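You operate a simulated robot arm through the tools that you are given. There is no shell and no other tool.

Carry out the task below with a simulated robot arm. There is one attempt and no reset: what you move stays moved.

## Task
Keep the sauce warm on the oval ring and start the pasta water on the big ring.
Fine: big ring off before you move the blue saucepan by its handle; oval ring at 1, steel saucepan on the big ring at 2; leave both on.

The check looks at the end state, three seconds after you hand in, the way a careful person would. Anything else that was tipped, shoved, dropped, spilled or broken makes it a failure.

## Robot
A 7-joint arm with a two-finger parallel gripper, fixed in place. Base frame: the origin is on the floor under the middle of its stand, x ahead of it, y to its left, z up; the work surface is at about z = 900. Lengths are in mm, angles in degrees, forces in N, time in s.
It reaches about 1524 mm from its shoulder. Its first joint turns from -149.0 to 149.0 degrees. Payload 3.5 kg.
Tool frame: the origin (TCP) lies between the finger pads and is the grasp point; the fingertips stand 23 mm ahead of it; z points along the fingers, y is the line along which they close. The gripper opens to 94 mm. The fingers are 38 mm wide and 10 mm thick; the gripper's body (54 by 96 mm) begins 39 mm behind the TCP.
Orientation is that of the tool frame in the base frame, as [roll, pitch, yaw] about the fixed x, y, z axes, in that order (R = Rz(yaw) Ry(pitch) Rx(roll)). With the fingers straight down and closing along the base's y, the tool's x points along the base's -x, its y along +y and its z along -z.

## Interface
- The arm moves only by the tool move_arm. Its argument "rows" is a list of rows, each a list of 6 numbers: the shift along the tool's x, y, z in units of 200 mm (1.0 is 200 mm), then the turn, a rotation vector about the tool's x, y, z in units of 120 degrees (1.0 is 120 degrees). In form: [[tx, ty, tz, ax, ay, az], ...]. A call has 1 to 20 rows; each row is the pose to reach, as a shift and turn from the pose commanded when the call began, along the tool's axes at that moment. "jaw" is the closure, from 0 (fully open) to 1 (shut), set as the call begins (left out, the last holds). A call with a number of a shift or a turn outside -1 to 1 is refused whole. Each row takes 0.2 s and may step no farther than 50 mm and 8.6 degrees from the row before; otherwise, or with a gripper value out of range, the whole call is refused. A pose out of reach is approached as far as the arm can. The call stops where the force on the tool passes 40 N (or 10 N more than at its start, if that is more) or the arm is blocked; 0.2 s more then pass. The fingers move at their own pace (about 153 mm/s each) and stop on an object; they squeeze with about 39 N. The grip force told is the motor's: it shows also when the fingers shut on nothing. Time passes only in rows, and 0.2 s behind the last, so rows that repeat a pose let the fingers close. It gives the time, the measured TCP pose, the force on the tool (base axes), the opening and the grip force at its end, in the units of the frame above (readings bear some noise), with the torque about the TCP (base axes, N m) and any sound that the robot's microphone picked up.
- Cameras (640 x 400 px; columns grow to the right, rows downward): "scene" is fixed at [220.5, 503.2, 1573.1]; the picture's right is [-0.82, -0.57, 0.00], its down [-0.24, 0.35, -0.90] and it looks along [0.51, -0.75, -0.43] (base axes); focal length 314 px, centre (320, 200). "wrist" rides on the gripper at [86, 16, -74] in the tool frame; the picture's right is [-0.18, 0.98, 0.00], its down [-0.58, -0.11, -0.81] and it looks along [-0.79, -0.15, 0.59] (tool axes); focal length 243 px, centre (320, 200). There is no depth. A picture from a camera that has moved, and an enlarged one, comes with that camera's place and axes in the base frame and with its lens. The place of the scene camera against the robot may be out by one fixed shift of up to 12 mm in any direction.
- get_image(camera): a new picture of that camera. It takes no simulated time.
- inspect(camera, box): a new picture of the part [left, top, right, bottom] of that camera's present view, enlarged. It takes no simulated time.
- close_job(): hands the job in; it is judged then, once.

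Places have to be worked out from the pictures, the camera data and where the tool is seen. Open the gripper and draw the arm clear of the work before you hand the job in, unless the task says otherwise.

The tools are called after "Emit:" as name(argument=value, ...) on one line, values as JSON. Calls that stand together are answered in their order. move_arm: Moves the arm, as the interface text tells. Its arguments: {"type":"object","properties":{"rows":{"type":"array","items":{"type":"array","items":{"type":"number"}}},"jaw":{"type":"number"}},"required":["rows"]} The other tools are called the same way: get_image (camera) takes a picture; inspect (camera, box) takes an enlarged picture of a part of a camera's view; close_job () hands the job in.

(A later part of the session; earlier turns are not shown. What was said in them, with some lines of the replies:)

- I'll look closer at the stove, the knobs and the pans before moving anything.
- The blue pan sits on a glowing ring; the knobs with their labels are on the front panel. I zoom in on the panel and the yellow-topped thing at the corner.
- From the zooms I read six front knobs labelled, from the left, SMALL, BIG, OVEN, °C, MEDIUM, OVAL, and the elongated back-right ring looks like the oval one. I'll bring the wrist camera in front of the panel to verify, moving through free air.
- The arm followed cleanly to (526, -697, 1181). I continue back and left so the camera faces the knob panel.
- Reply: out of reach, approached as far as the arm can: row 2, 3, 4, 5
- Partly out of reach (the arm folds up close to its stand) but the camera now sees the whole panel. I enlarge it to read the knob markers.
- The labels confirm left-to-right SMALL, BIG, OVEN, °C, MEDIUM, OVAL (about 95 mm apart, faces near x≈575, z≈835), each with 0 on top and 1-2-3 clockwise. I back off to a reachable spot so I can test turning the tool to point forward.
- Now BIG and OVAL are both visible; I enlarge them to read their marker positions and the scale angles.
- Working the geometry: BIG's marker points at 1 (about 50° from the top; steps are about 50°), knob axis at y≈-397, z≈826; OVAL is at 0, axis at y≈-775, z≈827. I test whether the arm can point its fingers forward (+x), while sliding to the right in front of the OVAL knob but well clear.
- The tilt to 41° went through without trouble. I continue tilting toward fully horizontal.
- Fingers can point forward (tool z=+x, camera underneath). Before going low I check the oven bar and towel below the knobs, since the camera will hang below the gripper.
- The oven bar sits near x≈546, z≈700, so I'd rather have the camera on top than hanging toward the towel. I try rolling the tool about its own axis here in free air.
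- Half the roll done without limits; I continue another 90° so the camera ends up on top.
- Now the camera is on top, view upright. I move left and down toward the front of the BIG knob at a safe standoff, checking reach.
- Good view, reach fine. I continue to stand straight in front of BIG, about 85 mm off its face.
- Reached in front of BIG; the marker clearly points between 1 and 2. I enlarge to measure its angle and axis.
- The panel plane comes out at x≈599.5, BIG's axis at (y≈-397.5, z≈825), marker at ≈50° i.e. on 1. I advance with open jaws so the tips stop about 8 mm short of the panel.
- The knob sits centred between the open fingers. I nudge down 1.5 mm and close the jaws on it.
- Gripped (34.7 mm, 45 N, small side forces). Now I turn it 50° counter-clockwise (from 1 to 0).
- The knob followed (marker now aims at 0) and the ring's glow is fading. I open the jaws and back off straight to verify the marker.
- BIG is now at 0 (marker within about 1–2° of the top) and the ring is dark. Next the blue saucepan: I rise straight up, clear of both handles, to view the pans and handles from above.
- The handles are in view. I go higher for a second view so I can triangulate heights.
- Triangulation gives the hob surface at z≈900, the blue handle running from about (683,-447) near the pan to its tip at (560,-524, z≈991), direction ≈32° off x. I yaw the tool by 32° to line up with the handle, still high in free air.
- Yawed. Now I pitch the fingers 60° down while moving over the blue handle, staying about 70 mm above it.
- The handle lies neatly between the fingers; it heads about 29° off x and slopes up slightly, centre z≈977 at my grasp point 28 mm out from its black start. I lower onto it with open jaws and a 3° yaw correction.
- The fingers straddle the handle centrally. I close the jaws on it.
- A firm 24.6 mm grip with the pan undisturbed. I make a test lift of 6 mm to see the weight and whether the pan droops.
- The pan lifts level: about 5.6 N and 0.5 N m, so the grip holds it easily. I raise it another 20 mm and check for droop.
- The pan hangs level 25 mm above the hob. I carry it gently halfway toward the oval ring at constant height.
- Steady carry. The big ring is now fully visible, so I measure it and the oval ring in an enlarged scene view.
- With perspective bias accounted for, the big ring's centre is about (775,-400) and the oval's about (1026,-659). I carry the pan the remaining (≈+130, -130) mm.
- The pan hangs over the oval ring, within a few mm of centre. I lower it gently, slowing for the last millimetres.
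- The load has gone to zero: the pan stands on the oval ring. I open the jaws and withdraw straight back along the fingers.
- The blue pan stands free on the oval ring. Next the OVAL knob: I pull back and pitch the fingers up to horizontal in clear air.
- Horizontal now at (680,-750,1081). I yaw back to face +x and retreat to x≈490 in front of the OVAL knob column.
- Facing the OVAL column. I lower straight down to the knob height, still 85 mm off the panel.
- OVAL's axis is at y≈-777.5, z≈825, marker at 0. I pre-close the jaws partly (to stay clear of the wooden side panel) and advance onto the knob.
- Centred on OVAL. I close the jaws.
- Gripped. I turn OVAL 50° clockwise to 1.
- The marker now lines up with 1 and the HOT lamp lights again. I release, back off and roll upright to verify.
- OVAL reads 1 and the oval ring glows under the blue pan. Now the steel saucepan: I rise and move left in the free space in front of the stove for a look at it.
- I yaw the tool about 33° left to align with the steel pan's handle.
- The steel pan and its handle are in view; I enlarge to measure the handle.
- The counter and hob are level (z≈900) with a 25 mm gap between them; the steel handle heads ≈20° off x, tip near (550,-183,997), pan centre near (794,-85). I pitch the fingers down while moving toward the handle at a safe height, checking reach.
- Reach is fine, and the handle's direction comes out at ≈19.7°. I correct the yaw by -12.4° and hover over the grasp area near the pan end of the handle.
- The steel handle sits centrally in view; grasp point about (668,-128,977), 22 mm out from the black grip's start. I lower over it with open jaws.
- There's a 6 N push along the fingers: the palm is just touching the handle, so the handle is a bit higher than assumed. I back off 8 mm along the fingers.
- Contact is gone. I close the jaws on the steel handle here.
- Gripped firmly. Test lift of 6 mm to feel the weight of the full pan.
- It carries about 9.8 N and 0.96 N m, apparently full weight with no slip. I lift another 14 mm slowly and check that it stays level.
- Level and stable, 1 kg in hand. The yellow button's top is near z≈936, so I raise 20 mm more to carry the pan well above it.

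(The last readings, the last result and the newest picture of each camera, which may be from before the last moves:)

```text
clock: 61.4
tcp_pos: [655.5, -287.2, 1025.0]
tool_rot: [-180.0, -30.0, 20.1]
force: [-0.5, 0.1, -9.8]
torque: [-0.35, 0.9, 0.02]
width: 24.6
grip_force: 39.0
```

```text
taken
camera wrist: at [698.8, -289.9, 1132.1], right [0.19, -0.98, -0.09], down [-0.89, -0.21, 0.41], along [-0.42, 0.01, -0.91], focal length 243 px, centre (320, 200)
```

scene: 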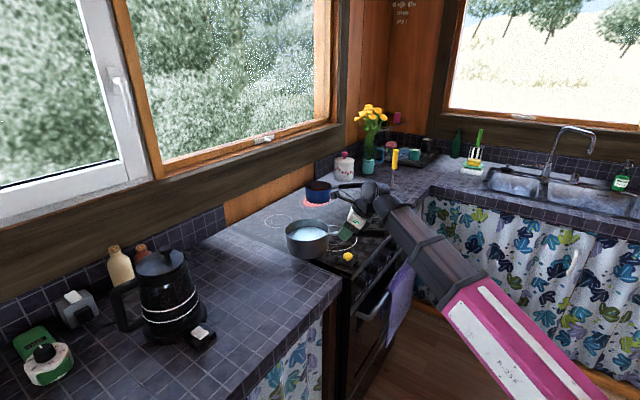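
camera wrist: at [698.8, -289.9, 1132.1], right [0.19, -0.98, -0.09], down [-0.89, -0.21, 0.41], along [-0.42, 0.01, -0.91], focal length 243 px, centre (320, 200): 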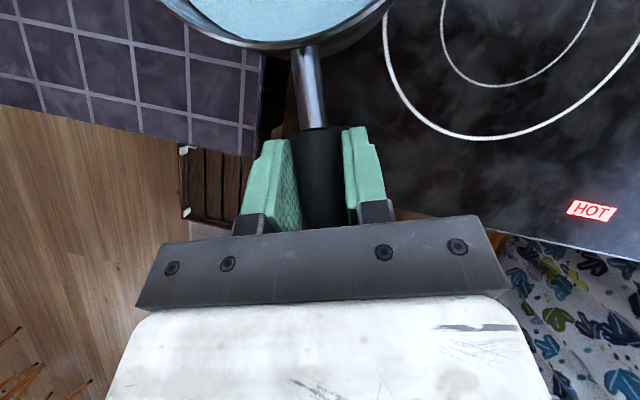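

Steady, and past the button's line at safe height. I carry the pan the remaining ~159 mm to over the big ring.

Emit:
move_arm(rows=[[-0.0079, 0.022, -0.0046, 0, 0, 0], [-0.0237, 0.0661, -0.0137, 0, 0, 0], [-0.0448, 0.1248, -0.0258, 0, 0, 0], [-0.0685, 0.1908, -0.0395, 0, 0, 0], [-0.0949, 0.2642, -0.0547, 0, 0, 0], [-0.1238, 0.345, -0.0714, 0, 0, 0], [-0.1528, 0.4257, -0.0882, 0, 0, 0], [-0.1818, 0.5065, -0.1049, 0, 0, 0], [-0.2082, 0.5799, -0.1201, 0, 0, 0], [-0.2319, 0.6459, -0.1338, 0, 0, 0], [-0.2503, 0.6973, -0.1444, 0, 0, 0], [-0.2635, 0.734, -0.152, 0, 0, 0]])

Emit:
inspect(camera="scene", box=[260, 170, 420, 270])

Emit:
get_image(camera="wrist")

```text
clock: 64.0
tcp_pos: [649.9, -447.8, 1023.8]
tool_rot: [180.0, -29.9, 20.1]
force: [0.7, 0.6, -8.7]
torque: [-0.3, 0.91, -0.02]
width: 24.7
grip_force: 38.6
```

```text
4.00 times, centred on (340, 220) of scene
camera zoom: at [220.5, 503.2, 1573.1], right [-0.82, -0.57, 0.0], down [-0.24, 0.35, -0.9], along [0.51, -0.75, -0.43], focal length 1257 px, centre (240, 120)
```

zoom: 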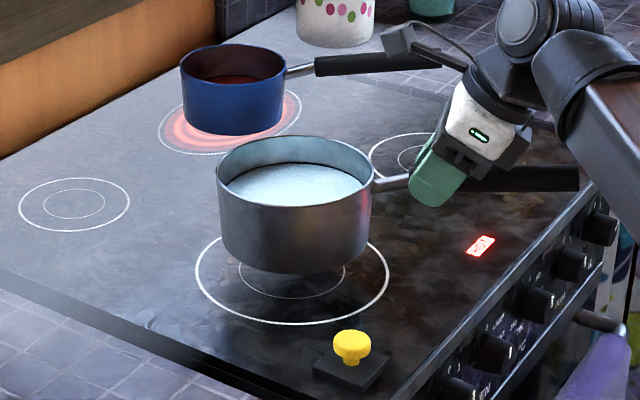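

```text
taken
camera wrist: at [692.1, -448.7, 1132.3], right [0.19, -0.98, -0.09], down [-0.89, -0.21, 0.41], along [-0.42, 0.01, -0.91], focal length 243 px, centre (320, 200)
```

wrist: 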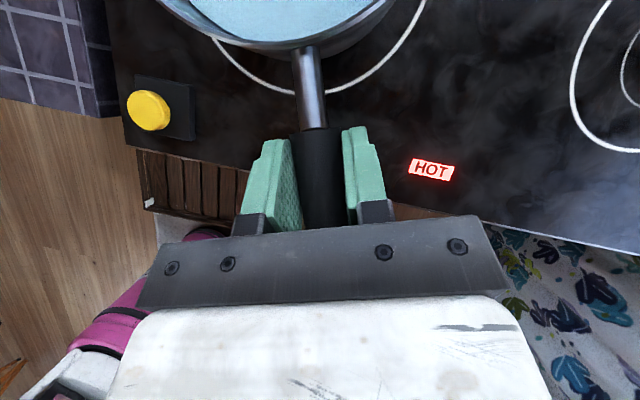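

The pan is over the big ring, predicted to land within 2–3 mm of centre. I lower it gently 39.5 mm, slowing at the end.

Emit:
move_arm(rows=[[-0.0125, 0, 0.02165, 0, 0, 0], [-0.03, 0, 0.052, 0, 0, 0], [-0.0475, 0, 0.0823, 0, 0, 0], [-0.065, 0, 0.1126, 0, 0, 0], [-0.08, 0, 0.1386, 0, 0, 0], [-0.09, 0, 0.1559, 0, 0, 0], [-0.095, 0, 0.1645, 0, 0, 0], [-0.0985, 0, 0.1706, 0, 0, 0], [-0.0985, 0, 0.1706, 0, 0, 0]])

Emit:
inspect(camera="scene", box=[260, 170, 420, 270])

```text
clock: 66.0
tcp_pos: [648.2, -446.1, 985.0]
tool_rot: [180.0, -30.0, 20.0]
force: [-5.0, -2.4, 5.2]
torque: [0.43, -1.27, -0.06]
width: 24.6
grip_force: 38.8
```

```text
4.00 times, centred on (340, 220) of scene
camera zoom: at [220.5, 503.2, 1573.1], right [-0.82, -0.57, 0.0], down [-0.24, 0.35, -0.9], along [0.51, -0.75, -0.43], focal length 1257 px, centre (240, 120)
```

zoom: 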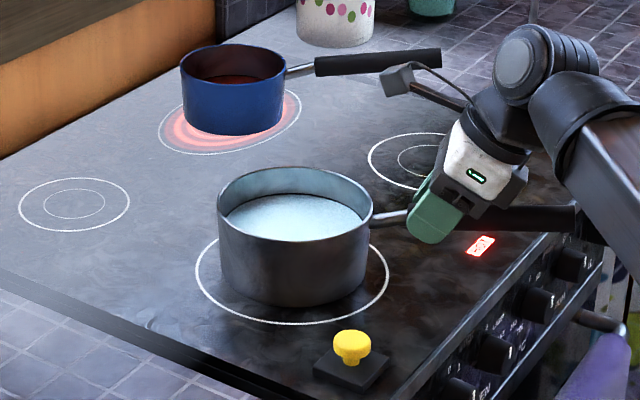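

The pan is down; I'm pressing slightly (5 N), so I relieve by 1.5 mm before releasing.

Emit:
move_arm(rows=[[0.002, 0, -0.0035, 0, 0, 0], [0.00375, 0, -0.0065, 0, 0, 0], [0.00375, 0, -0.0065, 0, 0, 0]])

```text
clock: 66.8
tcp_pos: [649.9, -446.4, 986.1]
tool_rot: [-180.0, -29.9, 20.1]
force: [-1.3, -0.2, -8.6]
torque: [-0.25, 0.78, 0.07]
width: 24.6
grip_force: 39.4
```

That nearly unloaded it again; I settle at the midpoint (0.7 mm lower).

Emit:
move_arm(rows=[[-0.0018, 0, 0.003, 0, 0, 0], [-0.0018, 0, 0.003, 0, 0, 0]])

```text
clock: 67.4
tcp_pos: [649.5, -446.0, 985.9]
tool_rot: [180.0, -30.1, 20.1]
force: [-1.3, -0.1, -5.3]
torque: [-0.11, 0.45, 0.12]
width: 24.6
grip_force: 39.2
```

Halfway there; another 0.5 mm down to balance the load before release.

Emit:
move_arm(rows=[[-0.0012, 0, 0.0022, 0, 0, 0], [-0.0012, 0, 0.0022, 0, 0, 0]])

```text
clock: 68.0
tcp_pos: [650.4, -447.2, 985.9]
tool_rot: [179.9, -30.0, 20.1]
force: [-1.7, -0.6, -2.6]
torque: [0.01, -0.09, -0.01]
width: 24.7
grip_force: 38.7
```

The torque is now about zero, so the pan rests on the ring. I open the jaws and withdraw straight back along the fingers.

Emit:
move_arm(rows=[[0, 0, 0, 0, 0, 0], [0, 0, 0, 0, 0, 0], [0, 0, -0.04, 0, 0, 0], [0, 0, -0.12, 0, 0, 0], [0, 0, -0.25, 0, 0, 0], [0, 0, -0.4, 0, 0, 0], [0, 0, -0.55, 0, 0, 0]], jaw=0)

Emit:
get_image(camera="wrist")

Emit:
inspect(camera="scene", box=[260, 170, 420, 270])

```text
clock: 69.6
tcp_pos: [597.9, -465.1, 1081.1]
tool_rot: [-179.9, -29.9, 20.1]
force: [-1.4, -0.2, 0.6]
torque: [-0.01, -0.04, 0.0]
width: 94.1
grip_force: 0.0
```

```text
taken
camera wrist: at [640.2, -467.4, 1189.5], right [0.19, -0.98, -0.09], down [-0.89, -0.21, 0.41], along [-0.42, 0.01, -0.91], focal length 243 px, centre (320, 200)
```

wrist: 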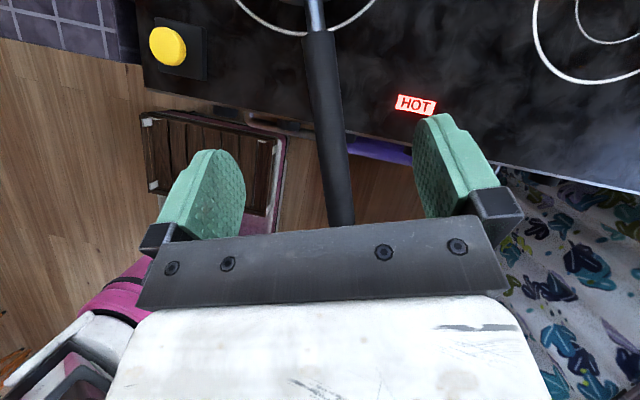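

```text
4.00 times, centred on (340, 220) of scene
camera zoom: at [220.5, 503.2, 1573.1], right [-0.82, -0.57, 0.0], down [-0.24, 0.35, -0.9], along [0.51, -0.75, -0.43], focal length 1257 px, centre (240, 120)
```

zoom: 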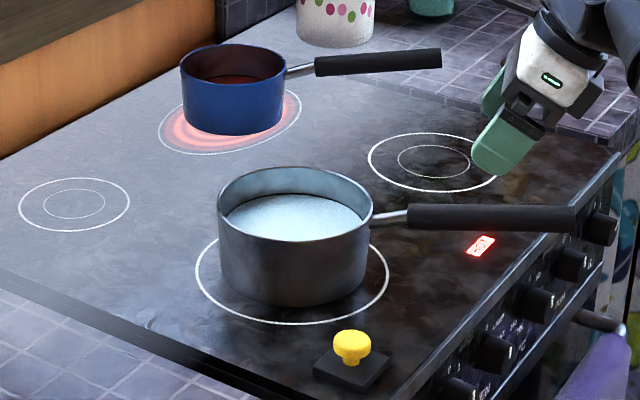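

The steel pan stands centred on the big ring. Now back to the BIG knob: I pull back and pitch up to horizontal above and in front of the overhanging handle.

Emit:
move_arm(rows=[[-0.0454, -0.0517, -0.0406, 0, 0.0625, 0], [-0.0909, -0.1034, -0.0812, 0, 0.125, 0], [-0.1363, -0.155, -0.1219, 0, 0.1875, 0], [-0.1818, -0.2068, -0.1625, 0, 0.25, 0], [-0.2272, -0.2584, -0.2031, 0, 0.3125, 0], [-0.2726, -0.31, -0.2437, 0, 0.375, 0], [-0.318, -0.3618, -0.2844, 0, 0.4375, 0], [-0.3635, -0.4135, -0.325, 0, 0.5, 0]])

```text
clock: 71.4
tcp_pos: [481.2, -419.9, 1100.7]
tool_rot: [17.1, -89.9, -177.0]
force: [-0.1, 0.3, -0.3]
torque: [0.03, -0.01, 0.01]
width: 94.4
grip_force: 0.0
```

Now yaw back to face +x and descend in front of BIG, keeping x below 490 so the handle tip (x≈540) stays clear.

Emit:
move_arm(rows=[[-0.166, -0.032, 0.022, -0.0557, 0, 0], [-0.333, -0.063, 0.0437, -0.1114, 0, 0], [-0.5, -0.095, 0.0655, -0.1672, 0, 0]])

Emit:
get_image(camera="wrist")

```text
clock: 72.2
tcp_pos: [485.4, -398.3, 999.0]
tool_rot: [47.8, -90.0, 132.1]
force: [-0.5, -0.1, -0.6]
torque: [-0.01, 0.0, 0.0]
width: 94.0
grip_force: 0.1
```

```text
taken
camera wrist: at [412.8, -413.9, 1086.2], right [0.0, -0.98, -0.18], down [-0.81, 0.11, -0.58], along [0.59, 0.15, -0.79], focal length 243 px, centre (320, 200)
```

wrist: 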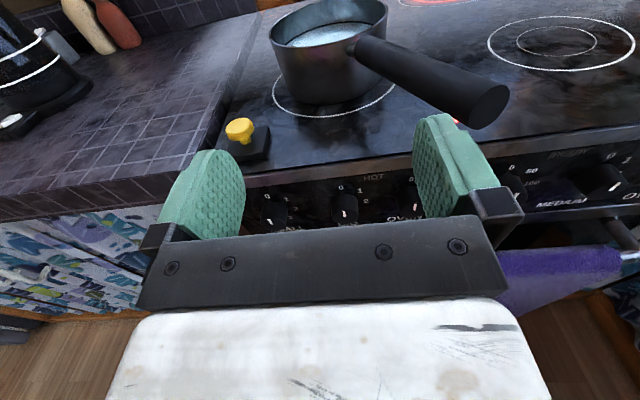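

The handle tip is clear to the right. I descend straight to knob height with the jaws partly closed.

Emit:
move_arm(rows=[[-0.22, 0, 0, 0, 0, 0], [-0.44, 0, 0, 0, 0, 0], [-0.66, 0, 0, 0, 0, 0], [-0.87, -0.004, 0, 0, 0, 0]], jaw=0.3)

Emit:
inspect(camera="wrist", box=[256, 0, 416, 100])

Emit:
get_image(camera="scene")

```text
clock: 73.2
tcp_pos: [487.4, -396.5, 826.6]
tool_rot: [114.0, -90.0, 66.0]
force: [0.6, 0.2, -0.5]
torque: [0.02, 0.0, -0.01]
width: 65.9
grip_force: 0.0
```

```text
4.00 times, centred on (336, 50) of wrist
camera zoom: at [413.4, -412.1, 913.2], right [0.0, -0.98, -0.18], down [-0.81, 0.11, -0.58], along [0.59, 0.15, -0.79], focal length 970 px, centre (256, 800)
```

zoom: 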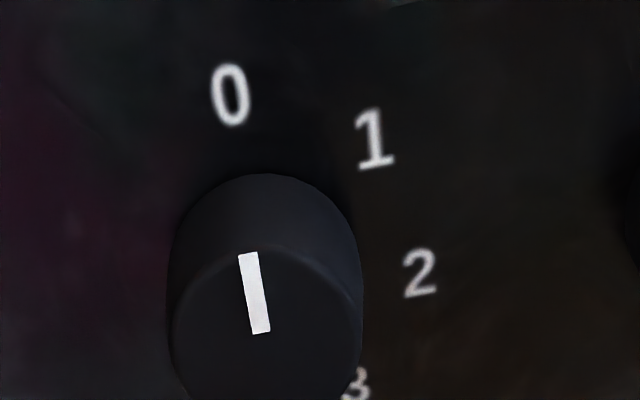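

```text
taken
```

scene: 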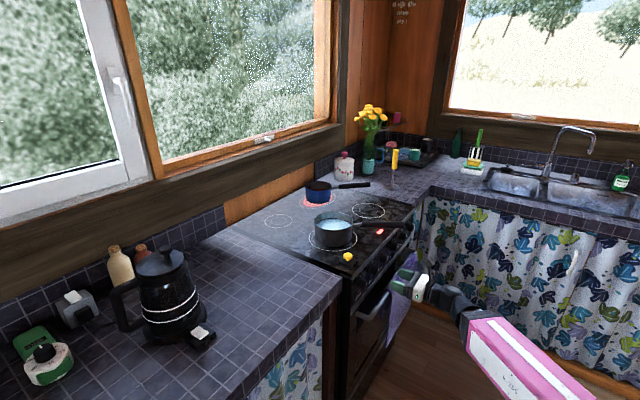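

BIG still at 0. I pre-roll the tool by -50° so a full +100° turn stays in proven range, then advance onto the knob.

Emit:
move_arm(rows=[[-0.0075, 0.004, 0, 0, 0, -0.06], [-0.0075, 0.004, 0, 0, 0, -0.12], [-0.0075, 0.004, 0, 0, 0, -0.18], [-0.0075, 0.004, 0, 0, 0, -0.24], [-0.0075, 0.004, 0, 0, 0, -0.3], [-0.0075, 0.004, 0, 0, 0, -0.36], [-0.0075, 0.004, 0.05, 0, 0, -0.4167], [-0.0075, 0.004, 0.15, 0, 0, -0.4167], [-0.0075, 0.004, 0.27, 0, 0, -0.4167], [-0.0075, 0.004, 0.36, 0, 0, -0.4167], [-0.0075, 0.004, 0.405, 0, 0, -0.4167]])

Emit:
get_image(camera="wrist")

```text
clock: 75.6
tcp_pos: [567.7, -398.8, 825.6]
tool_rot: [90.0, -40.0, 90.0]
force: [0.1, -0.4, 0.3]
torque: [-0.04, 0.02, 0.01]
width: 65.6
grip_force: 0.0
```

```text
taken
camera wrist: at [493.8, -342.2, 893.5], right [0.0, -0.77, 0.63], down [-0.81, -0.38, -0.46], along [0.59, -0.51, -0.62], focal length 243 px, centre (320, 200)
```

wrist: 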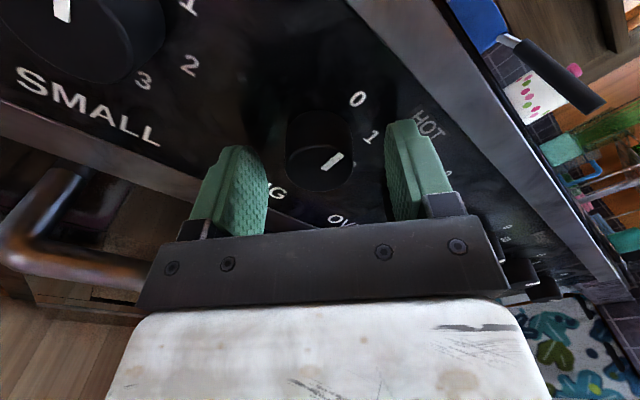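

The knob sits between the rolled fingers. I close on it.

Emit:
move_arm(rows=[[0, 0, 0, 0, 0, 0], [0, 0, 0, 0, 0, 0], [0, 0, 0, 0, 0, 0]], jaw=1)

```text
clock: 76.4
tcp_pos: [567.9, -398.7, 824.6]
tool_rot: [90.1, -40.1, 90.0]
force: [0.9, 5.4, -6.9]
torque: [-0.02, 0.18, 0.16]
width: 34.5
grip_force: 45.1
```

Gripped. I turn BIG 100° clockwise, to 2.

Emit:
move_arm(rows=[[0, 0, 0, 0, 0, 0.064], [0, 0, 0, 0, 0, 0.128], [0, 0, 0, 0, 0, 0.192], [0, 0, 0, 0, 0, 0.256], [0, 0, 0, 0, 0, 0.32], [0, 0, 0, 0, 0, 0.384], [0, 0, 0, 0, 0, 0.448], [0, 0, 0, 0, 0, 0.512], [0, 0, 0, 0, 0, 0.576], [0, 0, 0, 0, 0, 0.64], [0, 0, 0, 0, 0, 0.704], [0, 0, 0, 0, 0, 0.768], [0, 0, 0, 0, 0, 0.8333], [0, 0, 0, 0, 0, 0.8333]])

Emit:
get_image(camera="wrist")

```text
clock: 79.4
tcp_pos: [567.6, -397.9, 825.1]
tool_rot: [-90.0, -39.9, -89.8]
force: [8.8, 25.9, -14.9]
torque: [0.01, 0.45, 0.46]
width: 34.5
grip_force: 45.3
```

```text
taken
camera wrist: at [493.9, -474.2, 868.3], right [0.0, -0.49, -0.87], down [-0.81, 0.51, -0.29], along [0.59, 0.7, -0.4], focal length 243 px, centre (320, 200)
```

wrist: 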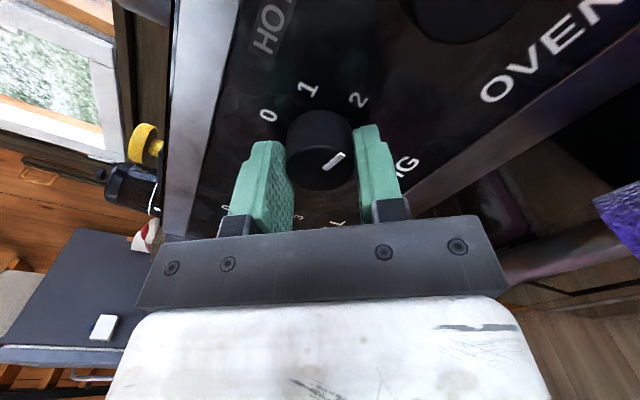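

The marker now aims at 2. I release, back straight off and roll upright to verify.

Emit:
move_arm(rows=[[0, 0, 0, 0, 0, 0], [0, 0, 0, 0, 0, 0], [0, 0, -0.15, 0, 0, 0], [0, 0, -0.35, 0, 0, 0], [0, 0, -0.4, 0, 0, -0.06], [0, 0, -0.4, 0, 0, -0.12], [0, 0, -0.4, 0, 0, -0.18], [0, 0, -0.4, 0, 0, -0.24], [0, 0, -0.4, 0, 0, -0.3], [0, 0, -0.4, 0, 0, -0.36], [0, 0, -0.4, 0, 0, -0.4167]], jaw=0.3)

Emit:
get_image(camera="wrist")

Emit:
inspect(camera="wrist", box=[256, 0, 416, 100])

Emit:
inspect(camera="scene", box=[260, 170, 420, 270])

```text
clock: 81.8
tcp_pos: [486.2, -398.5, 825.5]
tool_rot: [95.4, -89.8, 84.5]
force: [0.5, 0.5, 0.2]
torque: [0.0, 0.0, -0.01]
width: 65.7
grip_force: 0.0
```

```text
taken
camera wrist: at [413.5, -414.1, 911.8], right [0.0, -0.98, -0.18], down [-0.81, 0.11, -0.58], along [0.59, 0.15, -0.79], focal length 243 px, centre (320, 200)
```

wrist: 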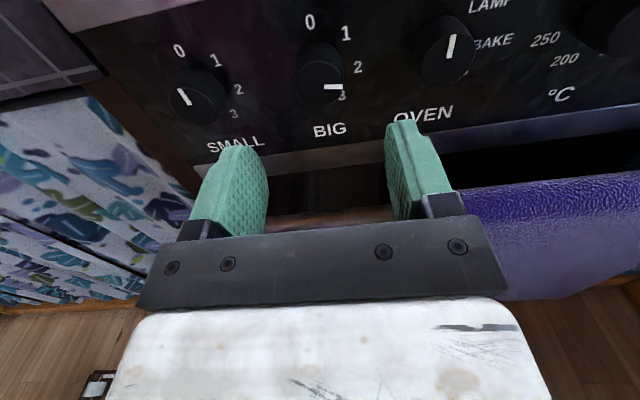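

```text
4.00 times, centred on (336, 50) of wrist
camera zoom: at [413.5, -414.1, 911.8], right [0.0, -0.98, -0.18], down [-0.81, 0.11, -0.58], along [0.59, 0.15, -0.79], focal length 970 px, centre (256, 800)
```

zoom: 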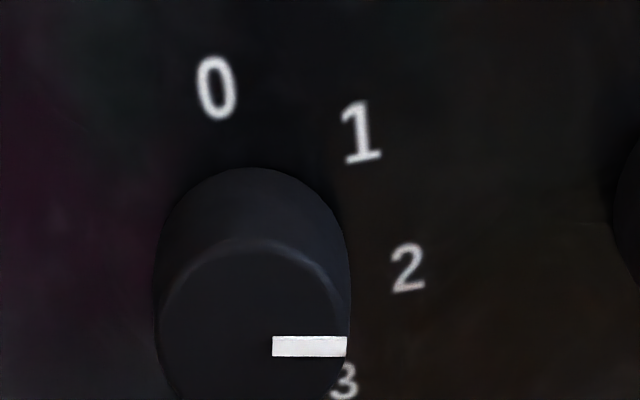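

```text
4.00 times, centred on (340, 220) of scene
camera zoom: at [220.5, 503.2, 1573.1], right [-0.82, -0.57, 0.0], down [-0.24, 0.35, -0.9], along [0.51, -0.75, -0.43], focal length 1257 px, centre (240, 120)
```

zoom: 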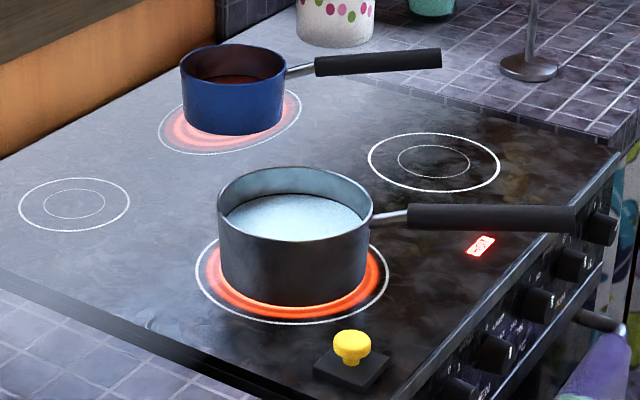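

BIG's marker measures ≈100°, exactly on 2, and the big ring glows under the steel pan. Now I draw the arm back and up, clear of the overhanging handle.

Emit:
move_arm(rows=[[0.05, -0.06, -0.1, 0, 0, 0], [0.25, -0.1, -0.12, 0, 0, 0], [0.48, -0.1, -0.12, 0, 0, 0], [0.71, -0.1, -0.12, 0, 0, 0], [0.94, -0.1, -0.12, 0, 0, 0]], jaw=0)

Emit:
move_arm(rows=[[0.2, 0.03, 0, 0, 0, 0], [0.4, 0.1, 0, 0, 0, 0], [0.55, 0.28, 0, 0, 0, 0], [0.6, 0.5, 0, 0, 0, 0], [0.6, 0.74, 0, 0, 0, 0], [0.6, 0.98, 0, 0, 0, 0]])

Emit:
get_image(camera="wrist")

Emit:
get_image(camera="scene")

```text
clock: 83.0
tcp_pos: [477.9, -396.3, 1017.9]
tool_rot: [-169.0, -89.9, -11.1]
force: [-0.6, 0.5, -0.7]
torque: [-0.03, -0.02, 0.01]
width: 94.1
grip_force: 0.1
out of reach, approached as far as the arm can: row 1, 2, 3, 4, 5
```

```text
clock: 84.4
tcp_pos: [479.2, -591.9, 1138.0]
tool_rot: [49.3, -90.0, 130.8]
force: [0.3, 0.5, 0.4]
torque: [-0.02, -0.01, -0.01]
width: 93.8
grip_force: 0.0
```

```text
taken
camera wrist: at [404.9, -607.9, 1223.5], right [0.0, -0.98, -0.18], down [-0.81, 0.11, -0.58], along [0.59, 0.15, -0.79], focal length 243 px, centre (320, 200)
```

wrist: 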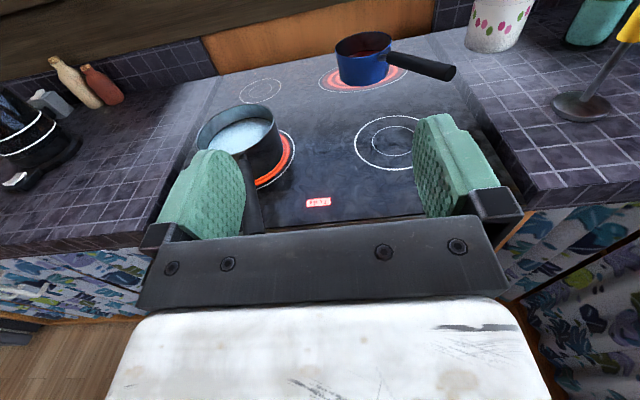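

```text
taken
```

scene: 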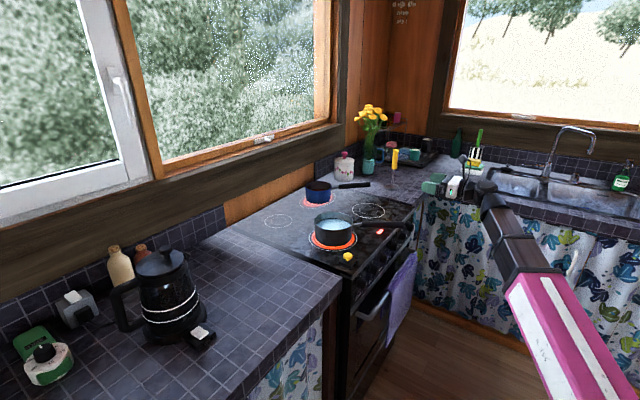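

The arm is clear. I check both pans and all knobs closely before handing in.

Emit:
inspect(camera="wrist", box=[290, 20, 482, 140])

Emit:
inspect(camera="scene", box=[300, 195, 428, 275])

Emit:
inspect(camera="scene", box=[270, 165, 366, 225])

```text
3.33 times, centred on (386, 80) of wrist
camera zoom: at [404.9, -607.9, 1223.5], right [0.0, -0.98, -0.18], down [-0.81, 0.11, -0.58], along [0.59, 0.15, -0.79], focal length 809 px, centre (100, 600)
```

zoom: 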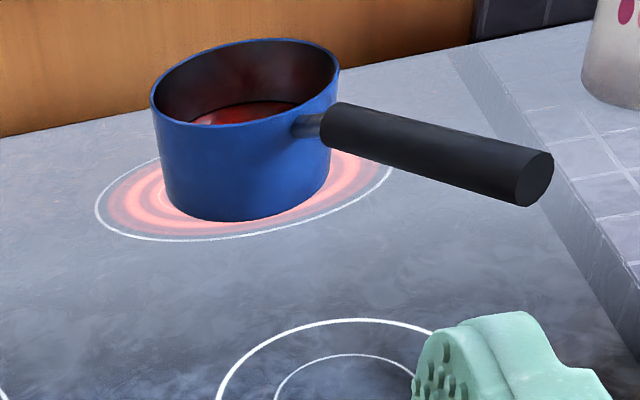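

```text
5.00 times, centred on (364, 235) of scene
camera zoom: at [220.5, 503.2, 1573.1], right [-0.82, -0.57, 0.0], down [-0.24, 0.35, -0.9], along [0.51, -0.75, -0.43], focal length 1571 px, centre (100, 25)
```

zoom: 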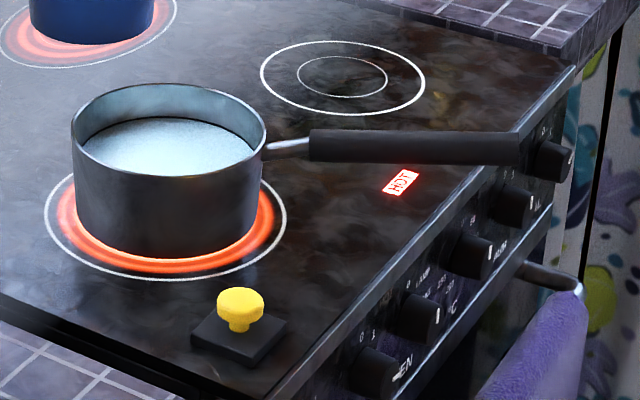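

```text
6.67 times, centred on (318, 195) of scene
camera zoom: at [220.5, 503.2, 1573.1], right [-0.82, -0.57, 0.0], down [-0.24, 0.35, -0.9], along [0.51, -0.75, -0.43], focal length 2095 px, centre (333, 233)
```

zoom: 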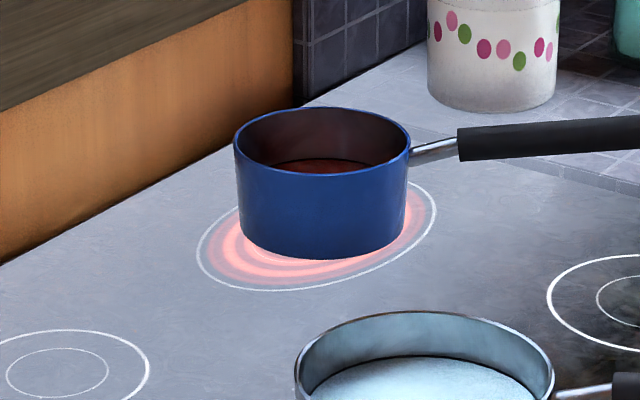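

Everything matches. BIG reads 2 with the steel pan centred on its glowing ring, and OVAL reads 1 with the blue pan on the oval ring. No other knob has moved, the yellow button is untouched, the gripper is open and the arm is clear, so I hand in.

Emit:
close_job()

```text
The job is handed in.
```

The sauce is on the oval ring at 1 and the pasta water is on the big ring at 2, with both rings left on and glowing. I handed the job in.

- **Order:** I turned the big ring from 1 to 0 before moving the blue saucepan by its handle.
- **Blue saucepan:** it sits inside the oval ring, about 10 mm behind the centre.
- **Steel saucepan:** it is centred on the big ring to within a few millimetres. I lifted it across by its handle and it stayed level. Its handle overhangs the stove front by about 70 mm, about the same as it overhung the counter before.
- **Everything else:** no other knob was turned. The yellow button was not touched, and I saw nothing spilled or knocked over. The gripper is open and the arm is drawn clear.
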